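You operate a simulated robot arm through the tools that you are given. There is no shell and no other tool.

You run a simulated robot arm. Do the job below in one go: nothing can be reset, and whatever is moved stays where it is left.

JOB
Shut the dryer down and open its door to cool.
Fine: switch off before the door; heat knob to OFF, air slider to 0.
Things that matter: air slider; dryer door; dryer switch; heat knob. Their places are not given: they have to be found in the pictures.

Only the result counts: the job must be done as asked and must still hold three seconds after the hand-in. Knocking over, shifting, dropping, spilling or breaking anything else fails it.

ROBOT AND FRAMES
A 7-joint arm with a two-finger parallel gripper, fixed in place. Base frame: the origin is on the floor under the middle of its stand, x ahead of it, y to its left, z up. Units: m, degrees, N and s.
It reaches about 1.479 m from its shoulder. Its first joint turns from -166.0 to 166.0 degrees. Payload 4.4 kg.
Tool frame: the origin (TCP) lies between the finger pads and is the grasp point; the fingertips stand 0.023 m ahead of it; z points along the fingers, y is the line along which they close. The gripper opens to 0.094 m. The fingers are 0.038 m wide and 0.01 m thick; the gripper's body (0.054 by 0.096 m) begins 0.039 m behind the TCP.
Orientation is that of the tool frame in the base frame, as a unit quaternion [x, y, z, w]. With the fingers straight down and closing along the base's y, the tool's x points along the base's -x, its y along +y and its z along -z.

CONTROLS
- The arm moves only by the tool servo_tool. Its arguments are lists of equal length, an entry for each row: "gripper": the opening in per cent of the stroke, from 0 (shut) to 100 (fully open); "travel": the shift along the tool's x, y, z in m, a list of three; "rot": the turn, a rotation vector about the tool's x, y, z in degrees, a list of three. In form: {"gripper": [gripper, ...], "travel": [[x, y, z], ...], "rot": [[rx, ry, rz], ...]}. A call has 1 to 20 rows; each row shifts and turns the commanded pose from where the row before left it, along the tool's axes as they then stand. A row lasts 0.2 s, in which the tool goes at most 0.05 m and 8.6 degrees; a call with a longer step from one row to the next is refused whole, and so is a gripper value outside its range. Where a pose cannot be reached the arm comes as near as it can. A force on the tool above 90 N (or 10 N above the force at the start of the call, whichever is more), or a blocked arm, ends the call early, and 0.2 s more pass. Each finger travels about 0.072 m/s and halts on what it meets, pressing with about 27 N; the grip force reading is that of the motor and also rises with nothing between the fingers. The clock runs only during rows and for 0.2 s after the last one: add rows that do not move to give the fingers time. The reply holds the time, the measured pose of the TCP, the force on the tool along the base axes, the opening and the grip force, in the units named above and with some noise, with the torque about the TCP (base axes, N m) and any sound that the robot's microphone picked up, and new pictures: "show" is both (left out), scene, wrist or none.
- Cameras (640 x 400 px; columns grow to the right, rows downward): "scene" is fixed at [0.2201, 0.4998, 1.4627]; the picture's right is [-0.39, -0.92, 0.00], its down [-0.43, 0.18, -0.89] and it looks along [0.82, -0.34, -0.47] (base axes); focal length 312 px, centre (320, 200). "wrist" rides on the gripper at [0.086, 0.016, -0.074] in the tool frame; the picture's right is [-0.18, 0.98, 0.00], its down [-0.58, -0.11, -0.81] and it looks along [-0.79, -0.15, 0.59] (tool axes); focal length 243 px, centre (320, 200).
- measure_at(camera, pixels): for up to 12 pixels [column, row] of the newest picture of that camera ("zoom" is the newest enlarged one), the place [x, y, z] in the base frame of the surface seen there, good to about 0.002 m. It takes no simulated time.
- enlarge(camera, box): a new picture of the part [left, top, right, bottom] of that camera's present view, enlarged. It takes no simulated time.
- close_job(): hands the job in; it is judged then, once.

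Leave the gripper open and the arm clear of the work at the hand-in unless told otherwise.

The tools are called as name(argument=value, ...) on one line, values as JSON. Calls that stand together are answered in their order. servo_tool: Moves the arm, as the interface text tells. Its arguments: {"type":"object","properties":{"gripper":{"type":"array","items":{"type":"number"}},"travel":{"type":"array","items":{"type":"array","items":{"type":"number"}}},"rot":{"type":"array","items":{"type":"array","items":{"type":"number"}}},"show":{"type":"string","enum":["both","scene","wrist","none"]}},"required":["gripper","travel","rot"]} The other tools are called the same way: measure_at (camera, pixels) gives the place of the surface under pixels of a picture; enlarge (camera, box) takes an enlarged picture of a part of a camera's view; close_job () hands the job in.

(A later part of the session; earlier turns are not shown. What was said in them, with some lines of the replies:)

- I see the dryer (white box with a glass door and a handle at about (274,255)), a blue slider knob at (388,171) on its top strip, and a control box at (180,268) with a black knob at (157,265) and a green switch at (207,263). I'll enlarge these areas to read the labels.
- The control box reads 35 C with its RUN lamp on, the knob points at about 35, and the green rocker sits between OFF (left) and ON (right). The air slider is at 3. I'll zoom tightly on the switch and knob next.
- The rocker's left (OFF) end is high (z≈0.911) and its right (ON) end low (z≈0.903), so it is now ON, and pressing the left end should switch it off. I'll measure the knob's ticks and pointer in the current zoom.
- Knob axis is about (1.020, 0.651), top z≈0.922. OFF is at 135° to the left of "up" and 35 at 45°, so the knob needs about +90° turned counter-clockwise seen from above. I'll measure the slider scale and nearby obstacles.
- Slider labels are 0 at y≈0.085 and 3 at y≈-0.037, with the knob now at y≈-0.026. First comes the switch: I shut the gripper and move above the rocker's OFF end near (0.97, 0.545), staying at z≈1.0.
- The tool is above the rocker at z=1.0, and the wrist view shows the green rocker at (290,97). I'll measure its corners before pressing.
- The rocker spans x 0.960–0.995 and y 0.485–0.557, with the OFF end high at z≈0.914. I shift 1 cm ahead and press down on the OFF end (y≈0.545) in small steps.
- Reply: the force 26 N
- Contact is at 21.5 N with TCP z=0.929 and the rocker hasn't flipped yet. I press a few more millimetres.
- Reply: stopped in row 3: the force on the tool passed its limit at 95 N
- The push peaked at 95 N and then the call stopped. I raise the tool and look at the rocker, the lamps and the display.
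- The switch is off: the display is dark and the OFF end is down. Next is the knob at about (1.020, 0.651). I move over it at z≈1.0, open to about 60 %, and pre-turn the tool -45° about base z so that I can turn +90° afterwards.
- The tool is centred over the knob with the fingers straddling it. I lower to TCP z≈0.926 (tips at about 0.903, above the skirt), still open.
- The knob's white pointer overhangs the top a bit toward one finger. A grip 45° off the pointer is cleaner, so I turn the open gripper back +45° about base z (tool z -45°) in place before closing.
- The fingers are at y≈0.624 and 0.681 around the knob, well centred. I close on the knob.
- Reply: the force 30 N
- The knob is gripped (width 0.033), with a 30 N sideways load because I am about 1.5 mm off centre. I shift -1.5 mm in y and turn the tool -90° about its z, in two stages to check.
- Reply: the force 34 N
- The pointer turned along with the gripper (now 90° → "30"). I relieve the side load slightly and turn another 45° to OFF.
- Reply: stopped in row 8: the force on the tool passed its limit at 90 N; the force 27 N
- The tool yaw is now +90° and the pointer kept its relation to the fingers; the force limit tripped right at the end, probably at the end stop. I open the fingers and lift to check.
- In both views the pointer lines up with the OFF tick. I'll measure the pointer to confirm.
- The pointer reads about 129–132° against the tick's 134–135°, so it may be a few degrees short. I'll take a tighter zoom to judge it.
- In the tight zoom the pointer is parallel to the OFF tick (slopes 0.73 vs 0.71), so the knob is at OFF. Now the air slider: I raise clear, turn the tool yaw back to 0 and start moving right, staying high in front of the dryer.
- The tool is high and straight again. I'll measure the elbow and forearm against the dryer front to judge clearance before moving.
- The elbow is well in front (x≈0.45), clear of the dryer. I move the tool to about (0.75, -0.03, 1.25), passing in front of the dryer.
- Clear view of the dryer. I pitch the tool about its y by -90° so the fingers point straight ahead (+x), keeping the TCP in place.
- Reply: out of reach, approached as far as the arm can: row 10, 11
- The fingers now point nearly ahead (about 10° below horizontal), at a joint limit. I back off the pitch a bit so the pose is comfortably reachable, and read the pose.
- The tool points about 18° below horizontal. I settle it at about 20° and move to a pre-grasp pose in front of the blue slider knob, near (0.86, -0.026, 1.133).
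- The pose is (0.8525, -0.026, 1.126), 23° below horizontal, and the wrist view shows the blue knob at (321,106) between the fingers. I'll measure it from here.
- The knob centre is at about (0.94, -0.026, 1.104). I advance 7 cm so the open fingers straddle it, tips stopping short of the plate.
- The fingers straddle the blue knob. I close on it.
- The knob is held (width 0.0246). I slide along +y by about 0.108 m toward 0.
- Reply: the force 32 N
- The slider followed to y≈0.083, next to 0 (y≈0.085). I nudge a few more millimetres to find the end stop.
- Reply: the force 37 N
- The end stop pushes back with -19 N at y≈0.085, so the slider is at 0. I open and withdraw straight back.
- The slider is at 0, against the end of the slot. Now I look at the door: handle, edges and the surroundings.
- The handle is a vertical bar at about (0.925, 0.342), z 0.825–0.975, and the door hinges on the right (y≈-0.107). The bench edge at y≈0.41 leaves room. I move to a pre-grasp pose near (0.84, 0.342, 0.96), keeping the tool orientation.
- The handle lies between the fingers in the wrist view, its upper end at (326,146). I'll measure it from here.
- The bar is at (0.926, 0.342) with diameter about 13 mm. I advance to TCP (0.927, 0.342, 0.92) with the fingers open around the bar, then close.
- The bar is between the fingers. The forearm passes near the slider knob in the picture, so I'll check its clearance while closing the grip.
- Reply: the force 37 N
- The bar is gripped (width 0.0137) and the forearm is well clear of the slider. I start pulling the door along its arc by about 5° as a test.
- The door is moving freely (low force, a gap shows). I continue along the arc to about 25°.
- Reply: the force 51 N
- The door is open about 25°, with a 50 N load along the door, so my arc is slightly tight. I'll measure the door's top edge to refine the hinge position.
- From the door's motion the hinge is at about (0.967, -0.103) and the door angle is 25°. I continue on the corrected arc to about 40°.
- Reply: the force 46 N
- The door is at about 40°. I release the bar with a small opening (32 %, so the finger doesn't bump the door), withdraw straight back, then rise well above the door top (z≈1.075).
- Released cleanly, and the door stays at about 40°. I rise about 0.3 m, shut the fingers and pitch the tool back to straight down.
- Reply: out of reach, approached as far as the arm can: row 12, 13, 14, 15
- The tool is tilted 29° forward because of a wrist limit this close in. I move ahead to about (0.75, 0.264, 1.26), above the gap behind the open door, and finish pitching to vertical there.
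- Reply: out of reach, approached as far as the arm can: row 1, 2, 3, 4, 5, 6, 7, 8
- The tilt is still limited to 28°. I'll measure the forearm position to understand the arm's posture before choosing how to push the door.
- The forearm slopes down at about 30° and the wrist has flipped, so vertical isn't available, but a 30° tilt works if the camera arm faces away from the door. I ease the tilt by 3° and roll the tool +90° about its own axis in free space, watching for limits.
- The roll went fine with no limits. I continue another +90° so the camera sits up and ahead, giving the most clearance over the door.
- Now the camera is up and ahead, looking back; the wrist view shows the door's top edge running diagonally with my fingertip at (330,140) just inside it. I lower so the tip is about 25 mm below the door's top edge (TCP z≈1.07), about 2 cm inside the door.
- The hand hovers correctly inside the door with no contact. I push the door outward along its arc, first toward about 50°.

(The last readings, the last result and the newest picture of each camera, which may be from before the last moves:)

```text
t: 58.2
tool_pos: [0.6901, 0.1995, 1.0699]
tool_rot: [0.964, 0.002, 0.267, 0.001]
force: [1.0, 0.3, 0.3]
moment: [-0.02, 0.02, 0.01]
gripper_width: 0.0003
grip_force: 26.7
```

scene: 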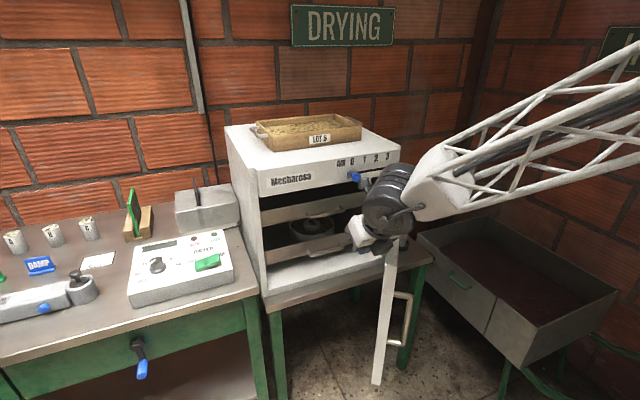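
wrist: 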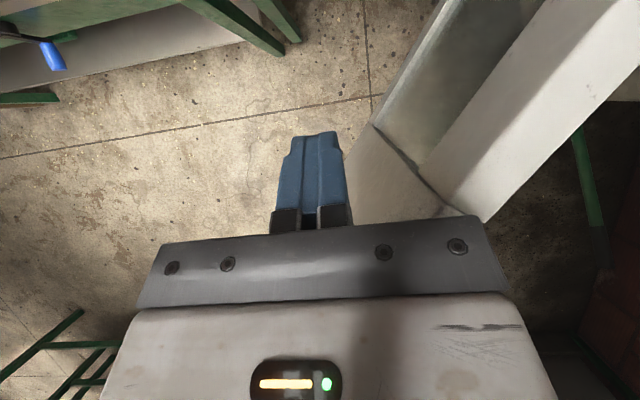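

The door follows with little force. I keep pushing toward about 70°.

servo_tool(gripper=[0, 0, 0, 0, 0, 0, 0, 0, 0], travel=[[-0.0069, 0.0163, -0.0041], [-0.0069, 0.0163, -0.0041], [-0.0069, 0.0163, -0.0041], [-0.0069, 0.0163, -0.0041], [-0.0041, 0.0168, -0.0025], [-0.0041, 0.0168, -0.0025], [-0.0041, 0.0168, -0.0025], [-0.0041, 0.0168, -0.0025], [0, 0, 0]], rot=[[0, 0, 0], [0, 0, 0], [0, 0, 0], [0, 0, 0], [0, 0, 0], [0, 0, 0], [0, 0, 0], [0, 0, 0], [0, 0, 0]])

```text
t: 60.2
tool_pos: [0.6445, 0.086, 1.0698]
tool_rot: [0.964, 0.0, 0.267, 0.004]
force: [0.0, -0.2, 0.1]
moment: [0.0, 0.02, 0.02]
gripper_width: 0.0
grip_force: 26.7
out of reach, approached as far as the arm can: row 8
```

scene: 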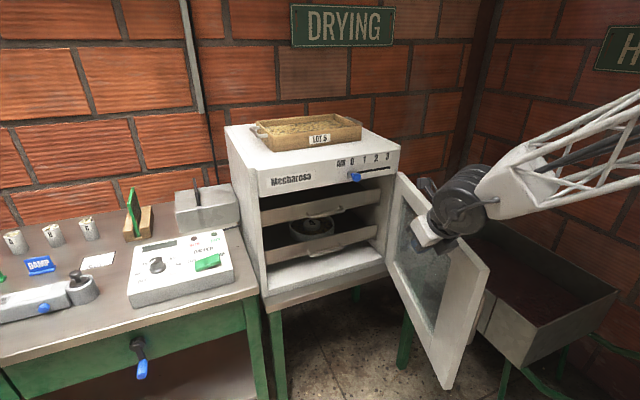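
wrist: 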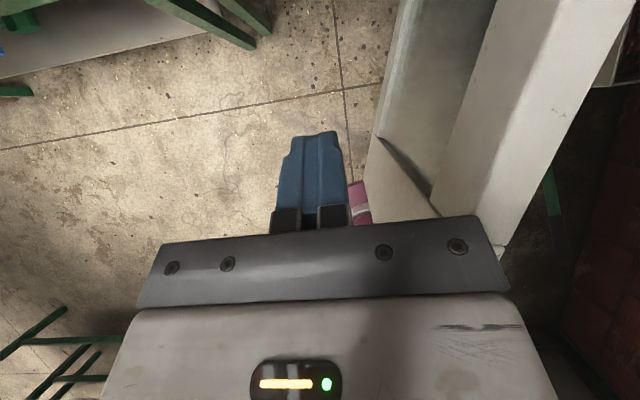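

The door is now wide open (roughly 70° or more), and the arm reached its limit in the last row. I'll measure the door's top edge to get its angle.

measure_at(camera="scene", pixels=[[404, 180], [487, 268], [478, 290], [460, 340], [445, 385], [395, 200], [400, 260], [465, 262], [440, 330], [400, 175]])

enlarge(camera="scene", box=[370, 150, 520, 300])

```text
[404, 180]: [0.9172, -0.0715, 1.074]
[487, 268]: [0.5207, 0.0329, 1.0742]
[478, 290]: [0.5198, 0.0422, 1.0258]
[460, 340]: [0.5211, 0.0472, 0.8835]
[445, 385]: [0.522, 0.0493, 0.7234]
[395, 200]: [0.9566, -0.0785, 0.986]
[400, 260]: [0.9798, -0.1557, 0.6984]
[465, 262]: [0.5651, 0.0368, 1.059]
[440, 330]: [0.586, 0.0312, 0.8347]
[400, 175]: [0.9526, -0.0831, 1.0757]
```

```text
2.67 times, centred on (445, 225) of scene
```

zoom: 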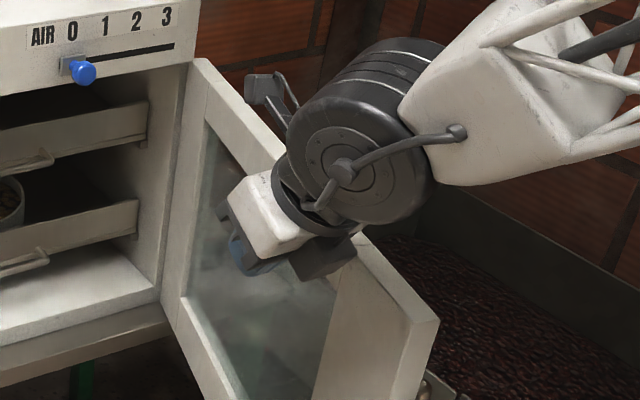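

The door's inner edge runs from (0.957,-0.079) to (0.521,0.047), so it stands at about 74° and coasted free of my finger. To open further, I shift the finger nearer the hinge (x≈0.72), where the arm has more room, and push gently in -y.

servo_tool(gripper=[0, 0, 0, 0, 0, 0, 0, 0, 0], travel=[[0.0326, 0.018, 0.0195], [0.0326, 0.018, 0.0195], [0, 0.012, 0], [0, 0.012, 0], [0, 0.012, 0], [0, 0.012, 0], [0, 0.012, 0], [0, 0.012, 0], [0, 0, 0]], rot=[[0, 0, 0], [0, 0, 0], [0, 0, 0], [0, 0, 0], [0, 0, 0], [0, 0, 0], [0, 0, 0], [0, 0, 0], [0, 0, 0]])

```text
t: 62.2
tool_pos: [0.6606, 0.0785, 1.0553]
tool_rot: [0.964, 0.001, 0.267, 0.004]
force: [-0.7, 0.4, 0.1]
moment: [0.02, 0.03, 0.01]
gripper_width: 0.0
grip_force: 27.3
out of reach, approached as far as the arm can: row 1, 2, 3, 4, 5, 6, 7, 8
```

scene: 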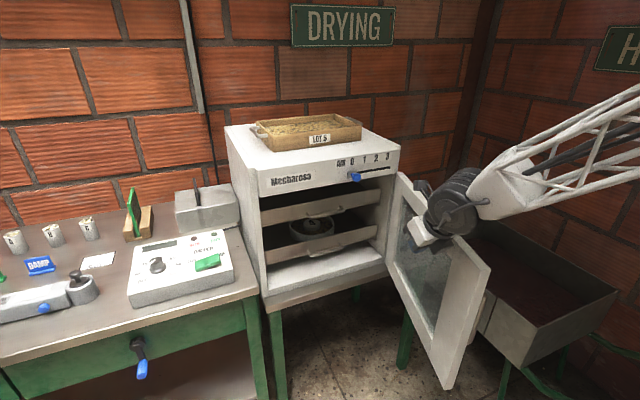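
wrist: 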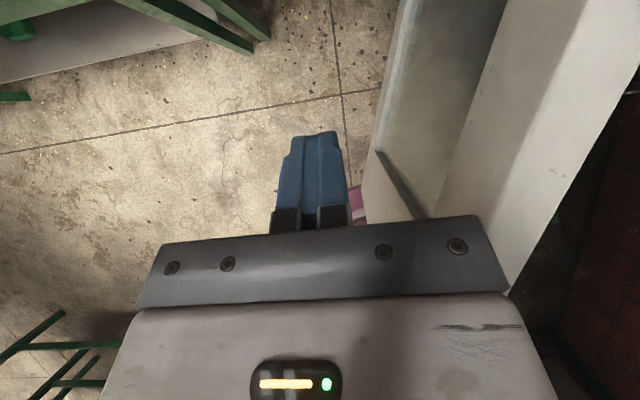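

The roll joint has run into its limit here. I lift 2 cm and roll the tool back -90° (camera toward +y, away from the door) to regain range.

servo_tool(gripper=[0, 0, 0, 0, 0, 0, 0, 0, 0, 0, 0, 0, 0], travel=[[0.0103, 0, -0.0172], [0, 0, 0], [0, 0, 0], [0, 0, 0], [0, 0, 0], [0, 0, 0], [0, 0, 0], [0, 0, 0], [0, 0, 0], [0, 0, 0], [0, 0, 0], [0, 0, 0], [0, 0, 0]], rot=[[0, 0, 0], [0, 0, -8.2], [0, 0, -8.2], [0, 0, -8.2], [0, 0, -8.2], [0, 0, -8.2], [0, 0, -8.2], [0, 0, -8.2], [0, 0, -8.2], [0, 0, -8.2], [0, 0, -8.2], [0, 0, -8.0], [0, 0, 0]])

```text
t: 65.0
tool_pos: [0.6586, 0.0775, 1.0596]
tool_rot: [0.681, 0.682, 0.186, 0.192]
force: [0.5, -0.7, -0.3]
moment: [-0.01, 0.01, 0.03]
gripper_width: 0.0
grip_force: 26.6
out of reach, approached as far as the arm can: row 1
```

scene: 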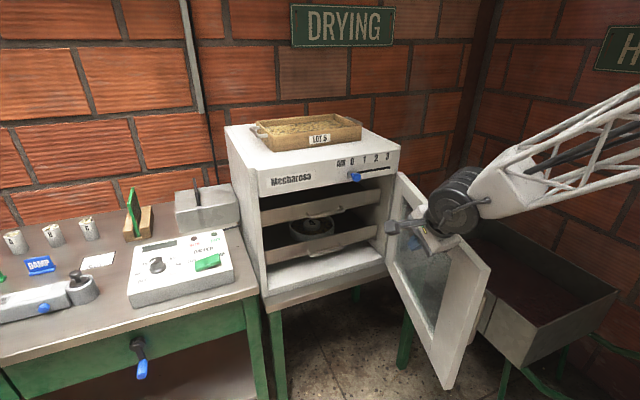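
wrist: 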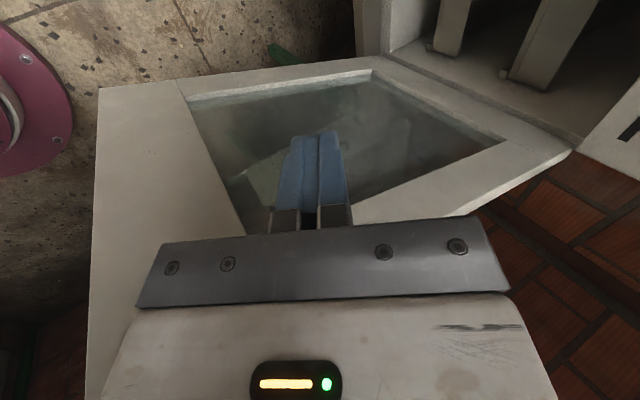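

Roll is restored. I lift 1.5 cm, shift 5 cm toward the hinge and push gently in -y.

servo_tool(gripper=[0, 0, 0, 0, 0, 0, 0, 0, 0], travel=[[0, 0.0077, -0.0129], [-0.015, 0.0215, 0.0128], [-0.015, 0.0215, 0.0128], [-0.012, 0, 0], [-0.012, 0, 0], [-0.012, 0, 0], [-0.012, 0, 0], [-0.012, 0, 0], [0, 0, 0]], rot=[[0, 0, 0], [0, 0, 0], [0, 0, 0], [0, 0, 0], [0, 0, 0], [0, 0, 0], [0, 0, 0], [0, 0, 0], [0, 0, 0]])

```text
t: 65.8
tool_pos: [0.6645, 0.0571, 1.0468]
tool_rot: [0.677, 0.674, 0.202, 0.216]
force: [3.6, -0.5, 24.8]
moment: [-1.14, 1.1, 0.21]
gripper_width: 0.0
grip_force: 26.9
out of reach, approached as far as the arm can: row 1, 2, 3
stopped in row 3: the force on the tool passed its limit at 468 N (the readings are from after the stop); the commanded pose is now the measured one
```

scene: 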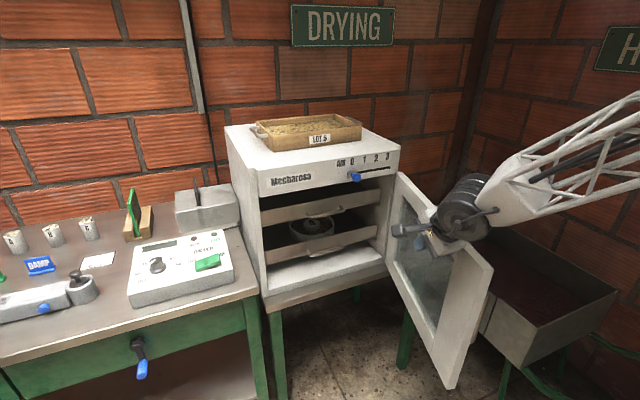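
wrist: 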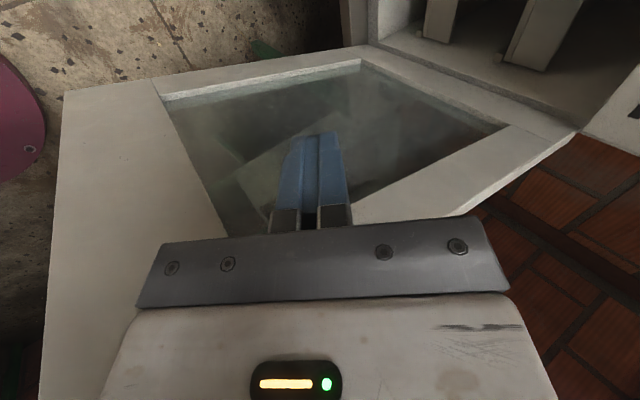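

A force spike: the reach limit made the hand dip onto the door's top edge. The dryer looks unmoved in the picture. I'll confirm that, then back the tool away from the door in +y with a slight lift.

measure_at(camera="scene", pixels=[[228, 130], [255, 195], [262, 290], [398, 150], [270, 290], [312, 140], [487, 268], [445, 385], [354, 177]])

servo_tool(gripper=[0, 0, 0, 0], travel=[[0.01, 0.003, -0.004], [0.02, 0, 0], [0.03, 0, 0], [0, 0, 0]], rot=[[0, 0, 0], [0, 0, 0], [0, 0, 0], [0, 0, 0]])

```text
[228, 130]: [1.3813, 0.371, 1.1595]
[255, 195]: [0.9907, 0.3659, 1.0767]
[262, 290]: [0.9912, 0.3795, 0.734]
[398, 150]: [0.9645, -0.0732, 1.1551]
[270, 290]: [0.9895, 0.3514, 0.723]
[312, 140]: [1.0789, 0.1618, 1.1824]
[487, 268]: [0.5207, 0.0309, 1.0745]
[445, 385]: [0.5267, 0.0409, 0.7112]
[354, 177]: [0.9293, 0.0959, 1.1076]
```

```text
t: 66.8
tool_pos: [0.6637, 0.1171, 1.049]
tool_rot: [0.679, 0.674, 0.199, 0.213]
force: [0.1, 0.0, 0.2]
moment: [0.0, -0.01, -0.02]
gripper_width: 0.0002
grip_force: 26.4
```

scene: 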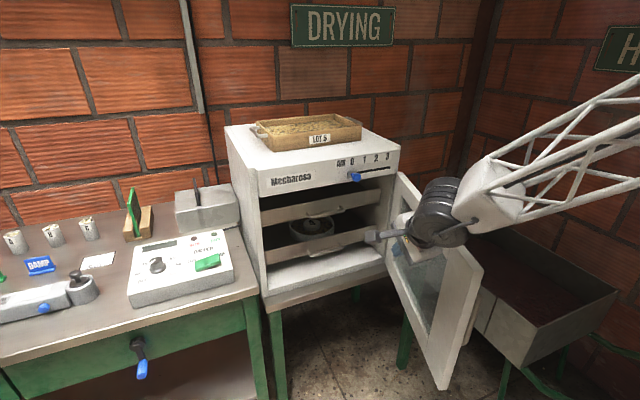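
wrist: 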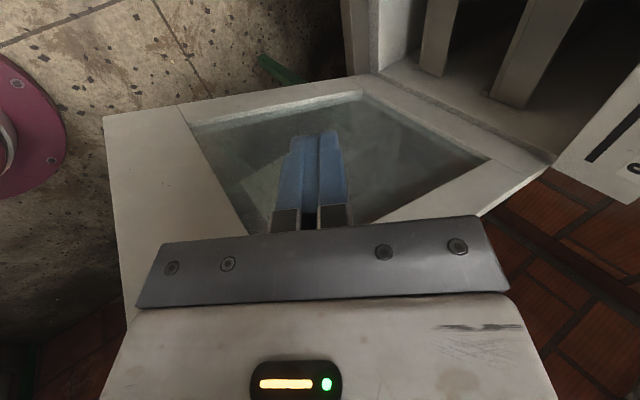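

The tool is free, the dryer hasn't moved, and the door stands at about 70°. To open it further without leaning over the top, I use a flatter tool (about 45° down) and push sideways with the hand entirely on the inner side. First I check the cart on the right for clearance while easing the tilt.

measure_at(camera="scene", pixels=[[425, 235], [520, 365], [610, 300], [500, 225], [402, 232], [404, 245], [482, 262], [470, 275]])

servo_tool(gripper=[0, 0, 0], travel=[[0, 0, 0], [0, 0, 0], [0, 0, 0]], rot=[[-6, 0, 0], [-6, 0, 0], [0, 0, 0]])

```text
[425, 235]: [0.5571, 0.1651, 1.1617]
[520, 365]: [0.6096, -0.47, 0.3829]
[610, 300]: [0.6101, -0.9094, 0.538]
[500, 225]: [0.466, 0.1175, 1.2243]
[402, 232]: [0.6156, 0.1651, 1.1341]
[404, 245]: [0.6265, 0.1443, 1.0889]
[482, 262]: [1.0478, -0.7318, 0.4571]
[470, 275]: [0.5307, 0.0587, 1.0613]
```

```text
t: 67.6
tool_pos: [0.6634, 0.1176, 1.0483]
tool_rot: [0.652, 0.649, 0.27, 0.284]
force: [0.1, 0.2, 0.7]
moment: [0.01, 0.01, -0.01]
gripper_width: 0.0001
grip_force: 27.1
```

scene: 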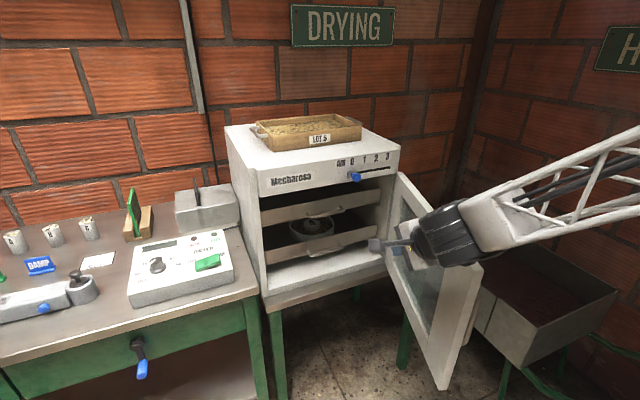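
wrist: 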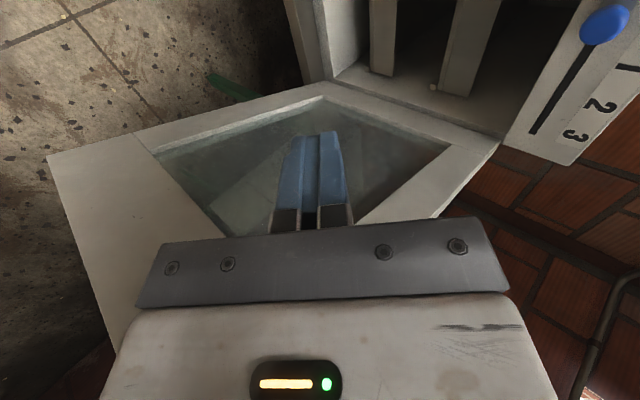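

The cart is low (z≤0.54), so the door has a clear swing. The tool now points 46° down. I set TCP to about (0.693, 0.117, 1.03) and push in -y in small steps, checking along the way.

servo_tool(gripper=[0, 0, 0, 0, 0, 0, 0, 0], travel=[[0, 0.0078, 0.0341], [-0.012, 0, 0], [-0.012, 0, 0], [-0.012, 0, 0], [-0.012, 0, 0], [-0.012, 0, 0], [-0.012, 0, 0], [0, 0, 0]], rot=[[0, 0, 0], [0, 0, 0], [0, 0, 0], [0, 0, 0], [0, 0, 0], [0, 0, 0], [0, 0, 0], [0, 0, 0]])

```text
t: 69.4
tool_pos: [0.693, 0.0444, 1.0313]
tool_rot: [0.653, 0.649, 0.269, 0.284]
force: [-0.5, -0.4, 0.9]
moment: [-0.02, -0.03, -0.02]
gripper_width: 0.0002
grip_force: 26.7
```

scene: 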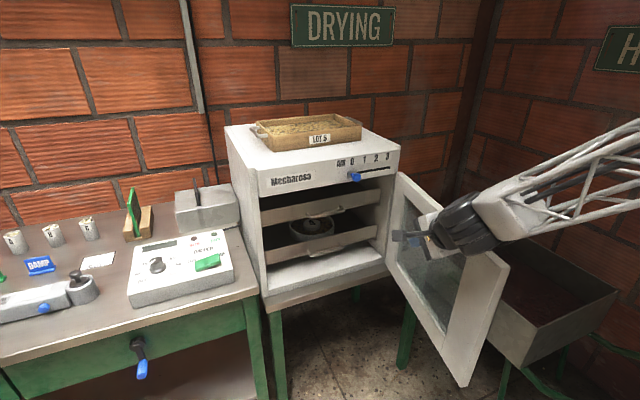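
wrist: 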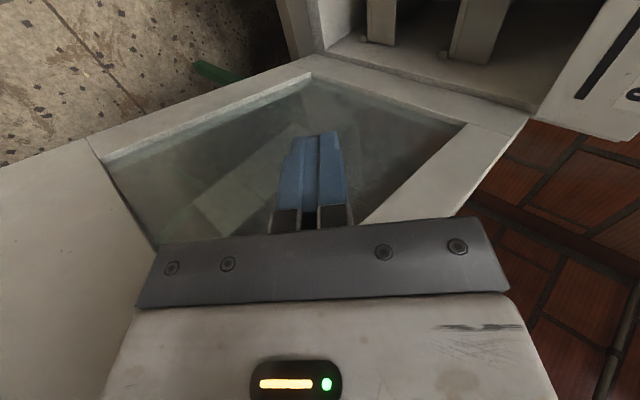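

Works smoothly: no reach warnings, low force, and the door swings on. I continue in -y.

servo_tool(gripper=[0, 0, 0, 0, 0, 0, 0], travel=[[-0.012, 0, 0], [-0.012, 0, 0], [-0.012, 0, 0], [-0.012, 0, 0], [-0.012, 0, 0], [-0.012, 0, 0], [0, 0, 0]], rot=[[0, 0, 0], [0, 0, 0], [0, 0, 0], [0, 0, 0], [0, 0, 0], [0, 0, 0], [0, 0, 0]])

measure_at(camera="scene", pixels=[[402, 182], [395, 200], [500, 270], [465, 385], [470, 360], [480, 330]])

```text
t: 71.0
tool_pos: [0.6934, -0.0271, 1.0331]
tool_rot: [0.652, 0.649, 0.269, 0.284]
force: [-0.1, 0.1, 0.6]
moment: [0.01, -0.01, 0.04]
gripper_width: 0.0001
grip_force: 27.1
```

scene: 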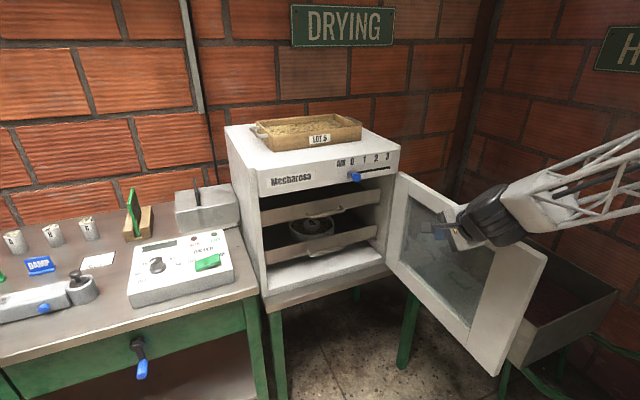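
wrist: 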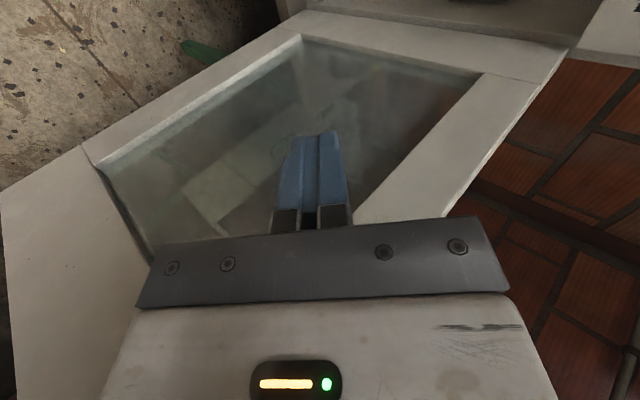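

```text
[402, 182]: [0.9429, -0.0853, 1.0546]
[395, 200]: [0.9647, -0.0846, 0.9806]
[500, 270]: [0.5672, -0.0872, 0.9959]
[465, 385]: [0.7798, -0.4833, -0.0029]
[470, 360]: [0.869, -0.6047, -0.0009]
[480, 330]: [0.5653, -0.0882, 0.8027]
```

The door's inner face now runs from (0.943,-0.085) to (0.567,-0.087), so it stands at about 90°. I move the hand away in +y, then lift clear.

servo_tool(gripper=[0, 0, 0, 0, 0, 0, 0, 0, 0, 0, 0], travel=[[0.012, 0, 0], [0.02, 0, 0], [0.03, 0, 0], [0.03, 0, 0], [0, 0.0288, -0.0277], [0, 0.0288, -0.0277], [0, 0.0288, -0.0277], [0, 0.0288, -0.0277], [0, 0.0288, -0.0277], [0, 0.0288, -0.0277], [0, 0, 0]], rot=[[0, 0, 0], [0, 0, 0], [0, 0, 0], [0, 0, 0], [0, 0, 0], [0, 0, 0], [0, 0, 0], [0, 0, 0], [0, 0, 0], [0, 0, 0], [0, 0, 0]])

```text
t: 73.4
tool_pos: [0.6949, 0.0673, 1.2712]
tool_rot: [0.653, 0.649, 0.268, 0.283]
force: [-0.1, 1.2, 0.6]
moment: [0.03, 0.0, 0.04]
gripper_width: 0.0
grip_force: 26.8
```

scene: 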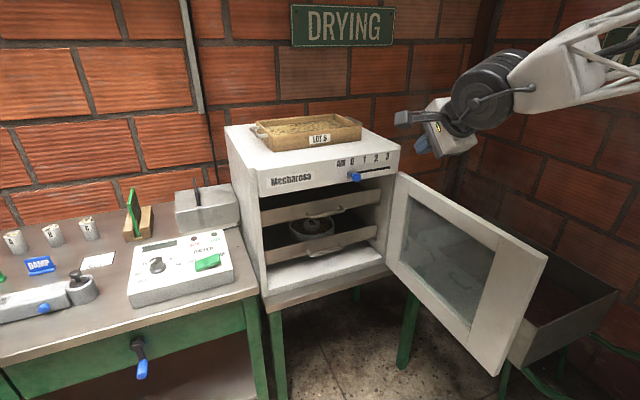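
wrist: 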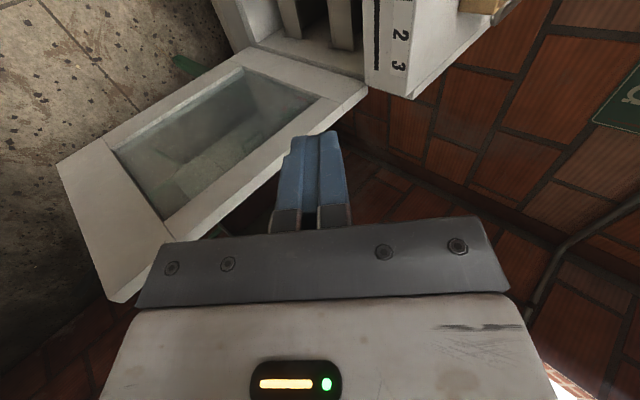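

Clear of the door, which stays at about 90°. I back the tool off further while opening the gripper, then inspect the switch, knob, slider and door.

servo_tool(gripper=[100, 100, 100, 100, 100, 100, 100], travel=[[0, 0.02, -0.03], [0, 0.02, -0.03], [0, 0.0, 0.0], [0, 0.0, 0.0], [0, 0, 0], [0, 0, 0], [0, 0, 0]], rot=[[0, 0, 0], [0, 0, 0], [0, 0, 0], [0, 0, 0], [0, 0, 0], [0, 0, 0], [0, 0, 0]])

enlarge(camera="scene", box=[120, 220, 250, 310])

enlarge(camera="scene", box=[240, 110, 560, 310])

enlarge(camera="scene", box=[330, 145, 410, 195])

```text
t: 75.0
tool_pos: [0.6801, 0.0713, 1.3314]
tool_rot: [0.653, 0.648, 0.268, 0.286]
force: [-0.3, 0.2, 0.8]
moment: [0.01, 0.0, 0.0]
gripper_width: 0.0939
grip_force: 0.1
out of reach, approached as far as the arm can: row 2
```

scene: 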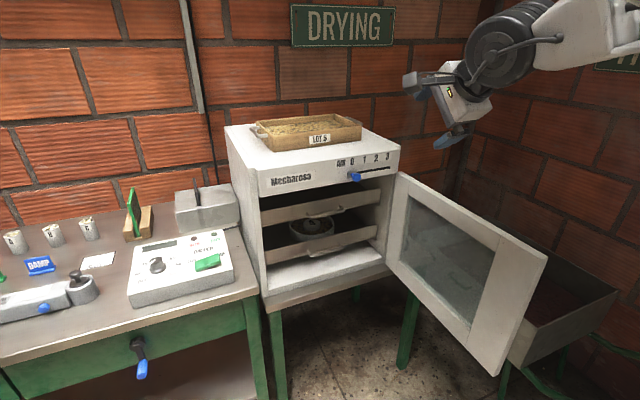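
wrist: 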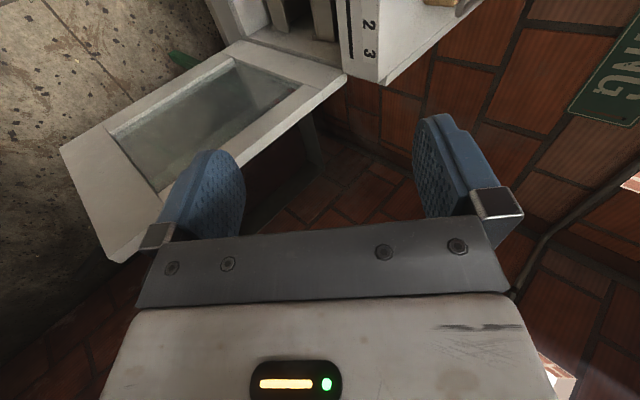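

```text
4.44 times, centred on (185, 265) of scene
```

zoom: 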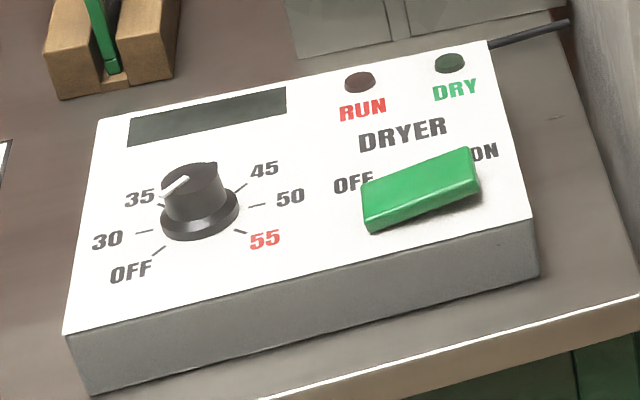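

```text
2.00 times, centred on (400, 210) of scene
```

zoom: 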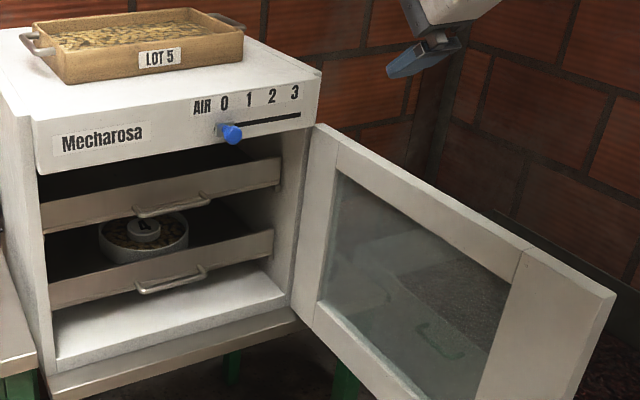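

```text
8.00 times, centred on (370, 170) of scene
```

zoom: 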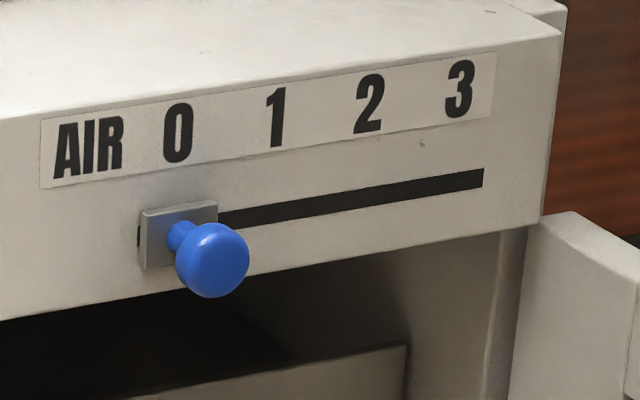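

The switch is off, lamps dark, slider at 0, door wide open, and tray and dish undisturbed. I'll do a last fine check of the knob pointer and slider position.

measure_at(camera="zoom", pixels=[[146, 240], [214, 212], [142, 225], [170, 210], [210, 260], [482, 180], [248, 262], [176, 262]])

enlarge(camera="scene", box=[147, 252, 175, 278])

```text
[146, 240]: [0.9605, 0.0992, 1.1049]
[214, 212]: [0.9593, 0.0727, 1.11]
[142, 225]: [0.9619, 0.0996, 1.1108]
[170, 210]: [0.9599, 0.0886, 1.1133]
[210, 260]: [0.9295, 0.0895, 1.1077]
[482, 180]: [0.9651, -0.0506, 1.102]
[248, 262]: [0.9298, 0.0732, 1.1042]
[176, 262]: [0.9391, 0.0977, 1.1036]
```

```text
15.38 times, centred on (161, 265) of scene
```

zoom: 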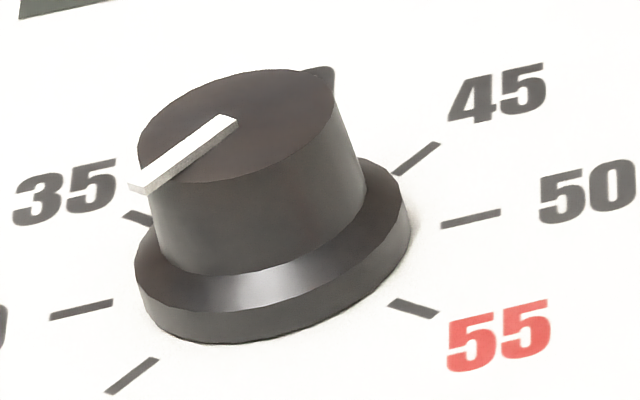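

The slider plate spans y 0.073–0.0995 (centre 0.086, exactly at 0). The knob pointer is parallel to the OFF tick (slope 0.69 vs 0.68). The switch is off and the door stands at about 90°. The gripper is open and the arm is clear, so I hand in.

close_job()

```text
The job is handed in.
```

The dryer is switched off, its controls are set as asked, and the door is open to about 90°. I've handed the job in but don't have the verdict yet.

- **Switch:** turned off first, before the door was touched. The display and both lamps are dark.
- **Heat knob:** turned from 35 to OFF. In the last close-up its pointer is parallel to the OFF tick.
- **Air slider:** moved from 3 to 0. It met the end stop and now sits at the 0 label.
- **Door:** pulled open by the handle, then pushed from inside to about 90°. It stayed there after I let go.

While I was pushing the door, the gripper dipped onto its top edge and the force spiked to 468 N. I backed off straight away. Measurements and pictures afterwards showed the dryer had not moved. The tray on top and the dish inside looked undisturbed, and I saw no damage.

The gripper was left open and the arm clear of the dryer.
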